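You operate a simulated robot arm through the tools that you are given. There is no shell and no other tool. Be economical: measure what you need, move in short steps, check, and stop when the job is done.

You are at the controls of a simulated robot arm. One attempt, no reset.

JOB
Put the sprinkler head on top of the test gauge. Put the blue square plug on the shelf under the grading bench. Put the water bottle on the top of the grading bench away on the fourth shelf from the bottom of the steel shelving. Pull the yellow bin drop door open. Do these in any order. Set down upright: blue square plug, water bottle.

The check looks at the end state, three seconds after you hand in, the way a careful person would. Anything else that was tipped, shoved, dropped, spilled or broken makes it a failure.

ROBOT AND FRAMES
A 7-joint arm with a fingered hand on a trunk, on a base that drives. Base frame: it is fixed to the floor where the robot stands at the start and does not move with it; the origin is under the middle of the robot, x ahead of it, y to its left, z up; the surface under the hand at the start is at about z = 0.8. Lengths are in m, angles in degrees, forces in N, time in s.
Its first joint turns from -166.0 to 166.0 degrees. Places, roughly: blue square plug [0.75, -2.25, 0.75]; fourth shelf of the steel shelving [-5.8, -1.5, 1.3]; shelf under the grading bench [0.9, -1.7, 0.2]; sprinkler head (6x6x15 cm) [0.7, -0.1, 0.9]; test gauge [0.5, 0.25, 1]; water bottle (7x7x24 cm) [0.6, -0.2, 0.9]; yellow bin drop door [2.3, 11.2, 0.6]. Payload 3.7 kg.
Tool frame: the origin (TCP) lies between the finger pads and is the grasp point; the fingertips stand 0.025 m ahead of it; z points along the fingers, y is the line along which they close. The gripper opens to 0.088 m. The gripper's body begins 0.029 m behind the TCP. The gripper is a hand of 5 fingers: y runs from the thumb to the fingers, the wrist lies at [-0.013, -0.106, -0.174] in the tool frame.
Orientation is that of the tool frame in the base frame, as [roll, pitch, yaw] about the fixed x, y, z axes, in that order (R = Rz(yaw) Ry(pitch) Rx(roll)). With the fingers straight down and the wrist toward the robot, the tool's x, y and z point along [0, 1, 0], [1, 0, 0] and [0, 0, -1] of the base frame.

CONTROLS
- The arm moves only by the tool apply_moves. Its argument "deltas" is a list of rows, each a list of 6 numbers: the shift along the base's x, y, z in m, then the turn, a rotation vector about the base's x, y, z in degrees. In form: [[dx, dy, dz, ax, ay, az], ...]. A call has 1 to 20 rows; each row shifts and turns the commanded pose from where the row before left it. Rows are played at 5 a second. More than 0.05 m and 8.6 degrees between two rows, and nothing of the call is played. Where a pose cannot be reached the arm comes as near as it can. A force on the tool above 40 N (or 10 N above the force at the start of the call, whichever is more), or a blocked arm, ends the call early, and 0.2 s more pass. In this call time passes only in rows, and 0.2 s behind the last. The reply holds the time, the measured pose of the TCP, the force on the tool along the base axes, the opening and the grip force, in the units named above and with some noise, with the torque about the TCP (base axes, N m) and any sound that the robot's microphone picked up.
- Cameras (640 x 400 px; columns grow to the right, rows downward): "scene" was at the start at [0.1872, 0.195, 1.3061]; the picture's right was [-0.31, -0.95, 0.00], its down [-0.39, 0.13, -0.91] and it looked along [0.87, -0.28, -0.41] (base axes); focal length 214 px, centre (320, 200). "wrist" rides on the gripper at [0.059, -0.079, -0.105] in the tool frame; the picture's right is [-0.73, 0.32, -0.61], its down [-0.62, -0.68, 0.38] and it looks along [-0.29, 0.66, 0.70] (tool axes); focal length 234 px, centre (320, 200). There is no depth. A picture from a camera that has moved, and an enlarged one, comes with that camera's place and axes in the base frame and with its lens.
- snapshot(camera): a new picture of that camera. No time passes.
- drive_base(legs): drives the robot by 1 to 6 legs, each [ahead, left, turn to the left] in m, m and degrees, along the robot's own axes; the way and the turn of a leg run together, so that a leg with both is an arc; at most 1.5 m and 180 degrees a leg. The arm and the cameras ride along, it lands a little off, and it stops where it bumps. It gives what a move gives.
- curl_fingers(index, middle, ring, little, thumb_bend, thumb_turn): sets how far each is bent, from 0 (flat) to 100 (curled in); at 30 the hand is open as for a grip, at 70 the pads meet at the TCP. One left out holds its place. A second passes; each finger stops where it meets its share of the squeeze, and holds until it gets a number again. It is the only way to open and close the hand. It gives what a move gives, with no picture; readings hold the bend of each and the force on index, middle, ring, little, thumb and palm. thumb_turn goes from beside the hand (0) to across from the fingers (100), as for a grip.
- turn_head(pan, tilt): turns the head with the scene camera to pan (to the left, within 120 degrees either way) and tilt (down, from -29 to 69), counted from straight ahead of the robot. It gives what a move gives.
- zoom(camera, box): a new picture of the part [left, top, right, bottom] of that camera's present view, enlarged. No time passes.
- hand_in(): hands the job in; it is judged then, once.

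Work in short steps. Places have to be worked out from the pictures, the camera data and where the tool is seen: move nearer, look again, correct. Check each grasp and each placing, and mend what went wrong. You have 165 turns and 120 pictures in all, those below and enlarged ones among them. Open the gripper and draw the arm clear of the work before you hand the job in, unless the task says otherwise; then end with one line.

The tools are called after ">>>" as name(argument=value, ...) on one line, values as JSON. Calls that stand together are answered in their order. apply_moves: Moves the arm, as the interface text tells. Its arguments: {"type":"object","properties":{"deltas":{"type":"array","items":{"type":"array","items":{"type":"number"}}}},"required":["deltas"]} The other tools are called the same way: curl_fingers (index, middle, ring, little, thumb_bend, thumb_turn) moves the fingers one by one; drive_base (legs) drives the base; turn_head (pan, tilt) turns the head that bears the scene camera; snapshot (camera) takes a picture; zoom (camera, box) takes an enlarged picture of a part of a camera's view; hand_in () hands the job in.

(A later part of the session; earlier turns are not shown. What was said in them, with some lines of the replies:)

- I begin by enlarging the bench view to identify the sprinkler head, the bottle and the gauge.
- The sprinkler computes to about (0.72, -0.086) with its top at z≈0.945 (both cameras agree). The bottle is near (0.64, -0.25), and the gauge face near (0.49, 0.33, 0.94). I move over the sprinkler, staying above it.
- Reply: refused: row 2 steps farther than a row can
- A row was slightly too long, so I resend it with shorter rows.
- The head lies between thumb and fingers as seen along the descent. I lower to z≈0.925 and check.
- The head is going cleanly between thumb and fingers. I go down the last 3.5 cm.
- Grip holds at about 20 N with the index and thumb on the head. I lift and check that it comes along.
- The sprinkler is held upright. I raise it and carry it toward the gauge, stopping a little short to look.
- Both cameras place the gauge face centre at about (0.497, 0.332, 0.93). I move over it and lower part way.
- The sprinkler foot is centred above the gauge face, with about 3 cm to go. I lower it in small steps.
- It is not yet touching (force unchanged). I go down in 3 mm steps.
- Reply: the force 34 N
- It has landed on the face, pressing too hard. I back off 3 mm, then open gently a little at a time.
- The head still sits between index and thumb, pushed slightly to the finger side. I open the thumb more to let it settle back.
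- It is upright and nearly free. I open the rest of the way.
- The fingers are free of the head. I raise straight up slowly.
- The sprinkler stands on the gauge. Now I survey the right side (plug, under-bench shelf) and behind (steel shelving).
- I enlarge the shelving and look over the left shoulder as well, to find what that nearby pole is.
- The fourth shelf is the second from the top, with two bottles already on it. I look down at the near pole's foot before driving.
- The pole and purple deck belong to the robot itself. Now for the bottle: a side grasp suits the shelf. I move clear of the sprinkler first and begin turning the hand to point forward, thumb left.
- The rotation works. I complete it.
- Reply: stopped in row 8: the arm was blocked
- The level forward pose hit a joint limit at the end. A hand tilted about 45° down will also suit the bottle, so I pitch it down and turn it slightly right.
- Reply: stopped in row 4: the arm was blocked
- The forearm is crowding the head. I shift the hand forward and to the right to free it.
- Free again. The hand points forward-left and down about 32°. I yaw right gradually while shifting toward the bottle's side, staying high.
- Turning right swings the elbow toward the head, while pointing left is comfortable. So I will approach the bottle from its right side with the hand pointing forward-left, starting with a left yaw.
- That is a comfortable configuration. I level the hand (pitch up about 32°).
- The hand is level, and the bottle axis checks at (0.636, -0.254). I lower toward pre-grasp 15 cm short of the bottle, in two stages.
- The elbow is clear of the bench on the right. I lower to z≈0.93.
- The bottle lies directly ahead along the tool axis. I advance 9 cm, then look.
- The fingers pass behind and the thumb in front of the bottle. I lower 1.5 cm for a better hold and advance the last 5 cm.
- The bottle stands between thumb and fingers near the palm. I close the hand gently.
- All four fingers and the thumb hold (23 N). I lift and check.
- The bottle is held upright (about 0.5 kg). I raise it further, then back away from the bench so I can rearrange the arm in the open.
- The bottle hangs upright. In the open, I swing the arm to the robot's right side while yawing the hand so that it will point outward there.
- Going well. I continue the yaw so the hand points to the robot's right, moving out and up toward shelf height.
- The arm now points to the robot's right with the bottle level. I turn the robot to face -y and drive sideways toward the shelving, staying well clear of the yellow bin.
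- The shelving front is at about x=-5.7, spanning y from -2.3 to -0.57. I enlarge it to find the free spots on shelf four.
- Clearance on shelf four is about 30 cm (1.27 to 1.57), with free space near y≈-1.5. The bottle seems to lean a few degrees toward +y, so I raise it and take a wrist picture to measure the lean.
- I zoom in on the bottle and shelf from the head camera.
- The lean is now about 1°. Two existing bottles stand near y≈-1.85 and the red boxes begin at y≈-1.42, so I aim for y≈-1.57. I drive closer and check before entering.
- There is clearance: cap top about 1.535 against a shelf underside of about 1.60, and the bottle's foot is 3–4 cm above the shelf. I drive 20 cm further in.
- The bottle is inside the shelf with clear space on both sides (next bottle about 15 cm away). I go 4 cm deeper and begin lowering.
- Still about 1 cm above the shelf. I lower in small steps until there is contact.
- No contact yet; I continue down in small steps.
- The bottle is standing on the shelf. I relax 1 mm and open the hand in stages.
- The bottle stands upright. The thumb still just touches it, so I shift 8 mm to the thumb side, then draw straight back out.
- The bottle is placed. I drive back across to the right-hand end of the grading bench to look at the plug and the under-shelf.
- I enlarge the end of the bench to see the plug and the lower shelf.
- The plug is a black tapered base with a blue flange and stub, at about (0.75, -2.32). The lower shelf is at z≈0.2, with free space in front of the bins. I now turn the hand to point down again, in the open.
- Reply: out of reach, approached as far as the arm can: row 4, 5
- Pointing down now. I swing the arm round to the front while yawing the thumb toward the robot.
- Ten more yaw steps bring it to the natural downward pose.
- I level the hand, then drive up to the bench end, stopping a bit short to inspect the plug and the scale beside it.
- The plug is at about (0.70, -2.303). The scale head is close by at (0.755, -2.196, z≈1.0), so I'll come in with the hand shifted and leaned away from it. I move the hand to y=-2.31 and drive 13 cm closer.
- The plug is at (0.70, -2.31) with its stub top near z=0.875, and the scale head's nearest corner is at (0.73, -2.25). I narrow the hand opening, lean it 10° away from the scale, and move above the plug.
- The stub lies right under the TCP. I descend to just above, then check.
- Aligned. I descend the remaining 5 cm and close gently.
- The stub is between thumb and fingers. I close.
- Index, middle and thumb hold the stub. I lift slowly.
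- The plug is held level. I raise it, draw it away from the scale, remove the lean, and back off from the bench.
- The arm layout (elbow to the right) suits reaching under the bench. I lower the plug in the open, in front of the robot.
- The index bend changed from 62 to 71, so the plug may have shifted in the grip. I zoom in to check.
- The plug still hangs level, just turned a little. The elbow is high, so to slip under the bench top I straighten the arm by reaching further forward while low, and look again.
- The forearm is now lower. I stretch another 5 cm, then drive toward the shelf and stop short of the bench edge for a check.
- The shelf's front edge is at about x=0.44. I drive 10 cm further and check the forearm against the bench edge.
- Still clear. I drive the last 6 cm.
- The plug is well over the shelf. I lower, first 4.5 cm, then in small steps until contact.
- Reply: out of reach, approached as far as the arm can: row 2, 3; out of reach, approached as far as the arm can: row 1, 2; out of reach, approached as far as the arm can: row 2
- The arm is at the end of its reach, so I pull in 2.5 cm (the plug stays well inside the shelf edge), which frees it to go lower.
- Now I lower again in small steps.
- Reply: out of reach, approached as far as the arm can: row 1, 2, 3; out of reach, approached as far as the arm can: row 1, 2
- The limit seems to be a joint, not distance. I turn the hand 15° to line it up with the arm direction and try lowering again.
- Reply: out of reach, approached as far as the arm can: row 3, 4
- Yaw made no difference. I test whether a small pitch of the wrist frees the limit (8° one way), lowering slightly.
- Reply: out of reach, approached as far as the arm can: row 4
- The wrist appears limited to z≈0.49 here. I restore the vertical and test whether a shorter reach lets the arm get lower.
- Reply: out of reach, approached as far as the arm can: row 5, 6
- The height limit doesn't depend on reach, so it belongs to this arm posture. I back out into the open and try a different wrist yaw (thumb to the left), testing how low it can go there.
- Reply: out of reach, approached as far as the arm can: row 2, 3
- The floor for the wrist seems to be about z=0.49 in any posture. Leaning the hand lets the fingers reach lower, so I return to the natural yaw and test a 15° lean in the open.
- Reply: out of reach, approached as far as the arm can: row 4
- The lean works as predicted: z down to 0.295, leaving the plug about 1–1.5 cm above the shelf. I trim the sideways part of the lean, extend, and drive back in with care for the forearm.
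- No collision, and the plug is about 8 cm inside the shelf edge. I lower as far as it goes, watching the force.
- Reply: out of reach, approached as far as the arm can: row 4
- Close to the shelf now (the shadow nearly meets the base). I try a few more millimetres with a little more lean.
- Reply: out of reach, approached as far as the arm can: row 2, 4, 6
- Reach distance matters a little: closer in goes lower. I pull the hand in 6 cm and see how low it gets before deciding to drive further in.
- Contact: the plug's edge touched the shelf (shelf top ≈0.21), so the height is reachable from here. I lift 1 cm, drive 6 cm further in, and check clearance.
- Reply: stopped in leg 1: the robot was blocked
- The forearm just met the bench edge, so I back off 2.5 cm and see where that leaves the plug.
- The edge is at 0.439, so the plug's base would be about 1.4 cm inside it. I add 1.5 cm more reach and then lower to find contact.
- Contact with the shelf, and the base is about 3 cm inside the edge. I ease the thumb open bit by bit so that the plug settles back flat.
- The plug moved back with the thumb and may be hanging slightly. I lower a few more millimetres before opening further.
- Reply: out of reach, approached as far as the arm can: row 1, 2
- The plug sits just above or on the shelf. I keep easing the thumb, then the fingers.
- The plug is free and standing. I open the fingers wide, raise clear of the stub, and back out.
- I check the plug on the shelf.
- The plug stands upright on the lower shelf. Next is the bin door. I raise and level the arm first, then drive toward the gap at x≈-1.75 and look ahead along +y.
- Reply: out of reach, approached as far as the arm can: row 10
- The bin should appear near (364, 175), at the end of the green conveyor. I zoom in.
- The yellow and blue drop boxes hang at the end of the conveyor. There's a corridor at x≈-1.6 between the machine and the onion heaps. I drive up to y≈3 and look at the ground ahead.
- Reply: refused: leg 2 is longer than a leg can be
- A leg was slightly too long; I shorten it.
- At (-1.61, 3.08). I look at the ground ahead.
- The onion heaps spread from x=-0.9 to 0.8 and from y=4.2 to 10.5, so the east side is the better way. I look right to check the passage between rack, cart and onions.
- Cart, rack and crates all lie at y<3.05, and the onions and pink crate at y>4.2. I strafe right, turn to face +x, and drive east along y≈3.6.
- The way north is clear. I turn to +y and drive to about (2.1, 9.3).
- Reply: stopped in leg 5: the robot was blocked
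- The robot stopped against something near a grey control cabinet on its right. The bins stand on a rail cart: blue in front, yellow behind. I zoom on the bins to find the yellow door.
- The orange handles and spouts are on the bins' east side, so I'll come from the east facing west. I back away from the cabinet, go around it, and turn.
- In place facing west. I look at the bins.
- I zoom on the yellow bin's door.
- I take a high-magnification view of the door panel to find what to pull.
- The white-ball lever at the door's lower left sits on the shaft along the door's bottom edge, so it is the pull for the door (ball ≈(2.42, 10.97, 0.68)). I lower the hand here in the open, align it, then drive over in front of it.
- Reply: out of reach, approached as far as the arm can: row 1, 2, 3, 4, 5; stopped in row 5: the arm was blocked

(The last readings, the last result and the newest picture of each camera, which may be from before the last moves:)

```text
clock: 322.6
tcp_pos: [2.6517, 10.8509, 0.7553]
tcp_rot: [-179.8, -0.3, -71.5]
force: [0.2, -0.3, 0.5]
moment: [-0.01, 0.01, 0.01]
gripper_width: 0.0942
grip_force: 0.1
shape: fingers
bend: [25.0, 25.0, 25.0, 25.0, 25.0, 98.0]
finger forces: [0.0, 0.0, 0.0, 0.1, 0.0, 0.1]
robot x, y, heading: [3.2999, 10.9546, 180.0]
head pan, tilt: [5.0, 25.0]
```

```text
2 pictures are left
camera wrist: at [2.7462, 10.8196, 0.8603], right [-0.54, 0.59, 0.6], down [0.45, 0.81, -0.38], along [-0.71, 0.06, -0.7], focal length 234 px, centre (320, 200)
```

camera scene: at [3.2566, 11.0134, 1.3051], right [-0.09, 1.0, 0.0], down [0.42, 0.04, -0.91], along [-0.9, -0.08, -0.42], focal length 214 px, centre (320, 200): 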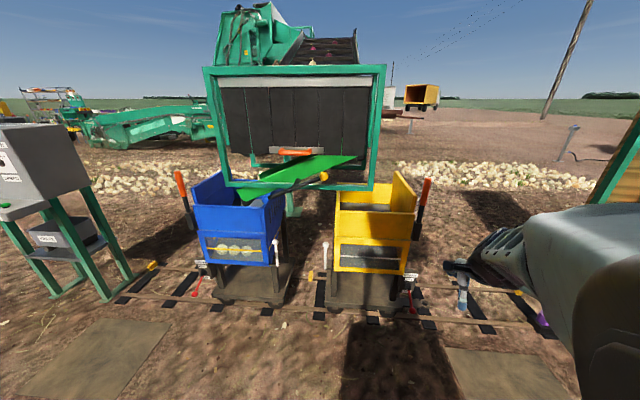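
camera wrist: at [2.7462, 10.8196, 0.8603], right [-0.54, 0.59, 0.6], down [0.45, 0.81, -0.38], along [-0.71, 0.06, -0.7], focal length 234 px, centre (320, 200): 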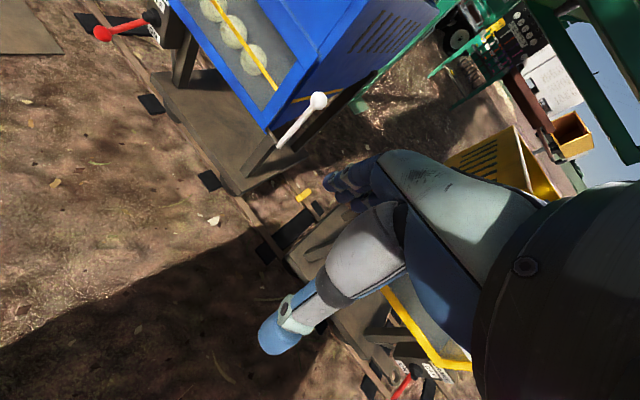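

The lever ball is best placed at about (2.31, 10.96, 0.60), by both cameras. I lower a little to stay beneath the overhead chute lever, then drive 22 cm closer.

>>> apply_moves(deltas=[[0, 0, -0.03, 0, 0, 0], [0, 0, -0.03, 0, 0, 0], [0, 0, -0.025, 0, 0, 0]])

>>> drive_base(legs=[[0.22, 0, 0]])

```text
clock: 323.4
tcp_pos: [2.636, 10.8447, 0.6727]
tcp_rot: [-179.7, -0.3, -71.6]
force: [0.2, -0.1, 0.4]
moment: [0.01, 0.0, -0.02]
gripper_width: 0.0939
grip_force: 0.1
shape: fingers
bend: [25.0, 25.0, 25.0, 25.0, 25.0, 98.0]
finger forces: [0.0, 0.1, 0.1, 0.1, 0.0, 0.0]
out of reach, approached as far as the arm can: row 1, 2, 3
robot x, y, heading: [3.2992, 10.9514, 180.1]
head pan, tilt: [5.0, 25.0]
```

```text
clock: 325.0
tcp_pos: [2.4162, 10.8448, 0.6724]
tcp_rot: [-179.9, -0.3, -71.6]
force: [0.1, -0.2, 0.4]
moment: [-0.02, -0.04, -0.03]
gripper_width: 0.094
grip_force: 0.1
shape: fingers
bend: [25.0, 25.0, 25.0, 25.0, 25.0, 98.0]
finger forces: [0.1, 0.0, 0.0, 0.1, 0.0, 0.0]
robot x, y, heading: [3.0772, 10.9539, 179.9]
head pan, tilt: [5.0, 25.0]
```

I move above the estimated ball position, keeping the fingertips above it, and take a wrist picture.

>>> apply_moves(deltas=[[-0.015, 0.02, 0.025, 0, 0, 0], [-0.025, 0.03, 0, 0, 0, 0], [-0.025, 0.03, 0, 0, 0, 0], [-0.021, 0.025, 0, 0, 0, 0]])

>>> snapshot(camera="wrist")

```text
clock: 326.0
tcp_pos: [2.3314, 10.9477, 0.6976]
tcp_rot: [-179.9, -0.3, -71.5]
force: [0.3, 0.4, 0.0]
moment: [0.01, 0.01, 0.06]
gripper_width: 0.0943
grip_force: 0.0
shape: fingers
bend: [25.0, 25.0, 25.0, 25.0, 25.0, 98.0]
finger forces: [0.0, 0.0, 0.1, 0.0, 0.0, 0.1]
robot x, y, heading: [3.0827, 10.9545, 179.7]
head pan, tilt: [5.0, 25.0]
```

```text
1 pictures are left
camera wrist: at [2.4245, 10.9172, 0.8037], right [-0.54, 0.59, 0.6], down [0.45, 0.81, -0.38], along [-0.71, 0.06, -0.7], focal length 234 px, centre (320, 200)
```

wrist: 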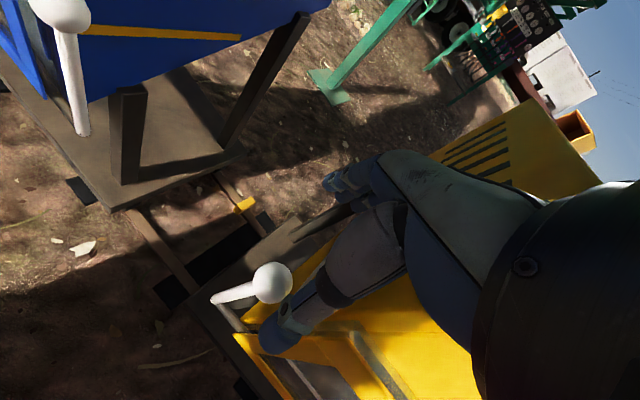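

Both cameras now agree on the ball at (2.338, 10.962, 0.616), with its lever pivot about 17 cm below. To have room to pull, I back the robot 14 cm and extend the arm by the same amount, over the ball.

>>> drive_base(legs=[[-0.14, 0, 0]])

```text
clock: 327.4
tcp_pos: [2.4703, 10.9468, 0.6972]
tcp_rot: [-179.8, -0.3, -71.7]
force: [-0.2, -0.1, 0.7]
moment: [0.0, 0.02, 0.0]
gripper_width: 0.0943
grip_force: 0.1
shape: fingers
bend: [25.0, 25.0, 25.0, 25.0, 25.0, 98.0]
finger forces: [0.0, 0.1, 0.0, 0.0, 0.0, 0.0]
robot x, y, heading: [3.213, 10.9528, 180.0]
head pan, tilt: [5.0, 25.0]
```

Extend over the ball, then descend around it.

>>> apply_moves(deltas=[[-0.044, 0.003, 0, 0, 0, 0], [-0.044, 0.003, 0, 0, 0, 0], [-0.044, 0.002, 0, 0, 0, 0]])

>>> apply_moves(deltas=[[0, 0, -0.03, 0, 0, 0], [0, 0, -0.03, 0, 0, 0], [0, 0, -0.025, 0, 0, 0]])

```text
clock: 328.2
tcp_pos: [2.337, 10.9571, 0.6971]
tcp_rot: [-179.8, -0.3, -71.5]
force: [-0.8, 0.4, -0.4]
moment: [0.03, 0.0, 0.01]
gripper_width: 0.0944
grip_force: 0.0
shape: fingers
bend: [25.0, 25.0, 25.0, 25.0, 25.0, 98.0]
finger forces: [0.1, 0.1, 0.1, 0.0, 0.1, 0.0]
robot x, y, heading: [3.2219, 10.9539, 180.2]
head pan, tilt: [5.0, 25.0]
```

```text
clock: 329.0
tcp_pos: [2.3374, 10.9551, 0.6116]
tcp_rot: [-179.8, -0.3, -71.6]
force: [-0.3, -0.3, 0.3]
moment: [0.0, 0.0, 0.03]
gripper_width: 0.0944
grip_force: 0.1
shape: fingers
bend: [25.0, 25.0, 25.0, 25.0, 25.0, 98.0]
finger forces: [0.1, 0.0, 0.0, 0.0, 0.0, 0.0]
robot x, y, heading: [3.2217, 10.9525, 179.9]
head pan, tilt: [5.0, 25.0]
```

No contact on the way down. I close on the ball.

>>> curl_fingers(index=62, middle=62, ring=62, little=62, thumb_bend=62)

```text
clock: 330.0
tcp_pos: [2.3382, 10.9557, 0.6128]
tcp_rot: [-179.8, -0.4, -71.6]
force: [-0.1, 0.5, -0.4]
moment: [0.01, 0.01, -0.05]
gripper_width: 0.0165
grip_force: 0.2
shape: fingers
bend: [62.0, 62.0, 62.0, 62.0, 61.0, 98.0]
finger forces: [0.1, 0.0, 0.0, 0.0, 0.3, 0.1]
robot x, y, heading: [3.2176, 10.9504, 179.9]
head pan, tilt: [5.0, 25.0]
```

Closed to 16 mm with hardly any force, so perhaps only the thin stick is between the fingers. I close further to feel it.

>>> curl_fingers(index=75, middle=75, ring=75, little=75, thumb_bend=75)

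```text
clock: 331.0
tcp_pos: [2.3375, 10.9559, 0.6121]
tcp_rot: [-179.7, -0.2, -71.6]
force: [-2.9, -0.6, -15.0]
moment: [-0.11, 0.13, 0.06]
gripper_width: 0.0
grip_force: 13.8
shape: fingers
bend: [74.0, 64.0, 74.0, 75.0, 69.0, 97.0]
finger forces: [7.1, 7.1, 5.2, 0.0, 8.7, 0.0]
robot x, y, heading: [3.2164, 10.9572, 179.9]
head pan, tilt: [5.0, 25.0]
```

The fingers have closed under the ball around the stick — a good hook. I loosen to a cage so the lever can turn, then start pulling east along its arc.

>>> curl_fingers(index=64, middle=63, ring=64, little=64, thumb_bend=58)

>>> apply_moves(deltas=[[0.0146, 0, -0.001, 0, 0, 0], [0.0146, 0, -0.0016, 0, 0, 0], [0.0142, 0, -0.0035, 0, 0, 0], [0.0141, 0, -0.0041, 0, 0, 0]])

```text
clock: 332.0
tcp_pos: [2.3376, 10.9552, 0.612]
tcp_rot: [-179.8, -0.3, -71.7]
force: [-0.1, 0.3, -0.3]
moment: [-0.01, -0.01, 0.0]
gripper_width: 0.0182
grip_force: 0.0
shape: fingers
bend: [64.0, 63.0, 64.0, 64.0, 57.0, 97.0]
finger forces: [0.1, 0.0, 0.0, 0.0, 0.1, 0.0]
robot x, y, heading: [3.2174, 10.9537, 179.8]
head pan, tilt: [5.0, 25.0]
```

```text
clock: 333.0
tcp_pos: [2.3977, 10.955, 0.6018]
tcp_rot: [-179.6, -0.2, -71.6]
force: [0.2, -1.3, -1.5]
moment: [-0.02, 0.06, -0.01]
gripper_width: 0.0198
grip_force: 0.9
shape: fingers
bend: [64.0, 61.0, 64.0, 64.0, 56.0, 97.0]
finger forces: [0.1, 1.4, 0.1, 0.0, 0.9, 0.0]
robot x, y, heading: [3.2189, 10.9539, 179.5]
head pan, tilt: [5.0, 25.0]
```

The middle finger and thumb feel the stick and it moves easily. I continue along the arc.

>>> apply_moves(deltas=[[0.0175, 0, -0.0079, 0, 0, 0], [0.0163, 0, -0.0097, 0, 0, 0], [0.0151, 0, -0.0116, 0, 0, 0], [0.0138, 0, -0.0131, 0, 0, 0]])

```text
clock: 334.0
tcp_pos: [2.4585, 10.9571, 0.5596]
tcp_rot: [-179.8, -0.3, -71.5]
force: [0.2, -1.3, -0.8]
moment: [-0.02, 0.09, 0.02]
gripper_width: 0.0238
grip_force: 3.1
shape: fingers
bend: [63.0, 59.0, 64.0, 64.0, 54.0, 96.0]
finger forces: [0.6, 3.1, 0.1, 0.0, 2.9, 0.1]
robot x, y, heading: [3.2177, 10.9554, 180.2]
head pan, tilt: [5.0, 25.0]
```

Still captured, at about 47° of travel. I ease the thumb a bit and carry on to about 75°.

>>> curl_fingers(thumb_bend=48)

>>> apply_moves(deltas=[[0.0131, 0, -0.0158, 0, 0, 0], [0.0111, 0, -0.0173, 0, 0, 0], [0.0087, 0, -0.0185, 0, 0, 0], [0.0066, 0, -0.0195, 0, 0, 0]])

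```text
clock: 335.0
tcp_pos: [2.4588, 10.957, 0.5596]
tcp_rot: [-179.9, -0.4, -71.7]
force: [1.3, -0.8, -0.4]
moment: [0.0, 0.02, -0.03]
gripper_width: 0.0289
grip_force: 0.0
shape: fingers
bend: [64.0, 63.0, 64.0, 64.0, 48.0, 97.0]
finger forces: [0.0, 0.1, 0.0, 0.0, 0.0, 0.1]
robot x, y, heading: [3.2189, 10.9577, 180.1]
head pan, tilt: [5.0, 25.0]
```

```text
clock: 336.0
tcp_pos: [2.4995, 10.9569, 0.4883]
tcp_rot: [-179.8, -0.4, -71.5]
force: [-0.6, 0.0, -0.2]
moment: [-0.02, -0.02, -0.05]
gripper_width: 0.0288
grip_force: 0.1
shape: fingers
bend: [64.0, 63.0, 64.0, 64.0, 48.0, 97.0]
finger forces: [0.0, 0.1, 0.0, 0.0, 0.1, 0.0]
robot x, y, heading: [3.2173, 10.9539, 179.9]
head pan, tilt: [5.0, 25.0]
```

No contact forces now; the lever may have swung down by itself. I slide the hand sideways (south) off it, raise it, and then look with my last picture.

>>> apply_moves(deltas=[[0, -0.02, 0, 0, 0, 0], [0, -0.03, 0, 0, 0, 0], [0, -0.03, 0, 0, 0, 0], [0.01, -0.04, 0, 0, 0, 0]])

>>> turn_head(pan=-15, tilt=40)

```text
clock: 337.0
tcp_pos: [2.5066, 10.8374, 0.4887]
tcp_rot: [-179.9, -0.2, -71.7]
force: [-0.3, 0.1, 0.0]
moment: [0.01, 0.04, 0.01]
gripper_width: 0.0287
grip_force: 0.0
shape: fingers
bend: [64.0, 63.0, 64.0, 64.0, 48.0, 97.0]
finger forces: [0.1, 0.0, 0.0, 0.0, 0.1, 0.1]
robot x, y, heading: [3.2173, 10.9506, 179.6]
head pan, tilt: [5.0, 25.0]
```

```text
clock: 337.8
tcp_pos: [2.5074, 10.8355, 0.4886]
tcp_rot: [-179.8, -0.3, -71.6]
force: [-0.4, 0.6, -0.8]
moment: [0.02, 0.0, -0.02]
gripper_width: 0.0289
grip_force: 0.0
shape: fingers
bend: [64.0, 63.0, 64.0, 64.0, 48.0, 97.0]
finger forces: [0.1, 0.1, 0.1, 0.2, 0.0, 0.0]
robot x, y, heading: [3.2189, 10.9526, 180.2]
head pan, tilt: [-15.0, 40.0]
```

Before using the last picture, I back off 35 cm so that neither hand nor forearm hides the door.

>>> drive_base(legs=[[-0.35, 0, 0]])

>>> zoom(camera="scene", box=[240, 90, 440, 260])

```text
clock: 340.1
tcp_pos: [2.8573, 10.8356, 0.4901]
tcp_rot: [-179.7, -0.3, -71.7]
force: [0.6, -0.3, 0.0]
moment: [0.01, -0.01, 0.0]
gripper_width: 0.0287
grip_force: 0.0
shape: fingers
bend: [64.0, 63.0, 64.0, 64.0, 48.0, 97.0]
finger forces: [0.0, 0.1, 0.0, 0.0, 0.1, 0.0]
robot x, y, heading: [3.568, 10.9514, 179.8]
head pan, tilt: [-15.0, 40.0]
```

```text
2.35 times, centred on (340, 175) of scene
camera zoom: at [3.3844, 10.7488, 1.2817], right [0.26, 0.97, 0.0], down [0.62, -0.17, -0.77], along [-0.74, 0.2, -0.64], focal length 505 px, centre (273, 259)
```

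zoom: 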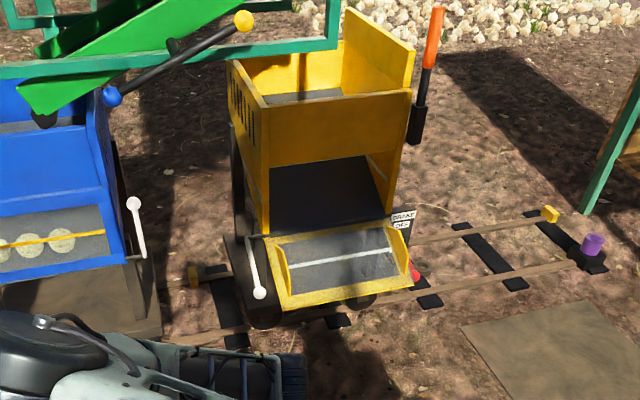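

The yellow drop door has swung fully open, its lever down. I open the hand and raise the arm clear, then hand in.

>>> curl_fingers(index=30, middle=30, ring=30, little=30, thumb_bend=30)

>>> apply_moves(deltas=[[0, 0, 0.03, 0, 0, 0], [0, 0, 0.03, 0, 0, 0], [0, 0, 0.03, 0, 0, 0]])

>>> hand_in()

```text
clock: 341.1
tcp_pos: [2.8568, 10.8354, 0.4888]
tcp_rot: [-179.7, -0.2, -71.6]
force: [0.8, 0.1, -0.6]
moment: [-0.02, 0.03, -0.01]
gripper_width: 0.0844
grip_force: 0.1
shape: fingers
bend: [30.0, 30.0, 30.0, 30.0, 30.0, 97.0]
finger forces: [0.0, 0.0, 0.0, 0.1, 0.0, 0.1]
robot x, y, heading: [3.5657, 10.9548, 179.7]
head pan, tilt: [-15.0, 40.0]
```

```text
clock: 341.9
tcp_pos: [2.8572, 10.8373, 0.5811]
tcp_rot: [-179.6, -0.2, -71.6]
force: [0.0, -0.5, 0.5]
moment: [0.02, 0.01, 0.01]
gripper_width: 0.0845
grip_force: 0.2
shape: fingers
bend: [30.0, 30.0, 30.0, 30.0, 30.0, 97.0]
finger forces: [0.0, 0.1, 0.1, 0.0, 0.0, 0.0]
robot x, y, heading: [3.568, 10.9508, 179.6]
head pan, tilt: [-15.0, 40.0]
```

```text
The job is handed in.
```

All four jobs are done and handed in: the sprinkler head is on the gauge, the plug is upright on the under-bench shelf, the water bottle is upright on the fourth shelf, and the yellow drop door is open. Along the way the forearm bumped the bench edge once and the robot bumped something by the grey control cabinet once; I saw nothing disturbed, but I didn't look specifically.
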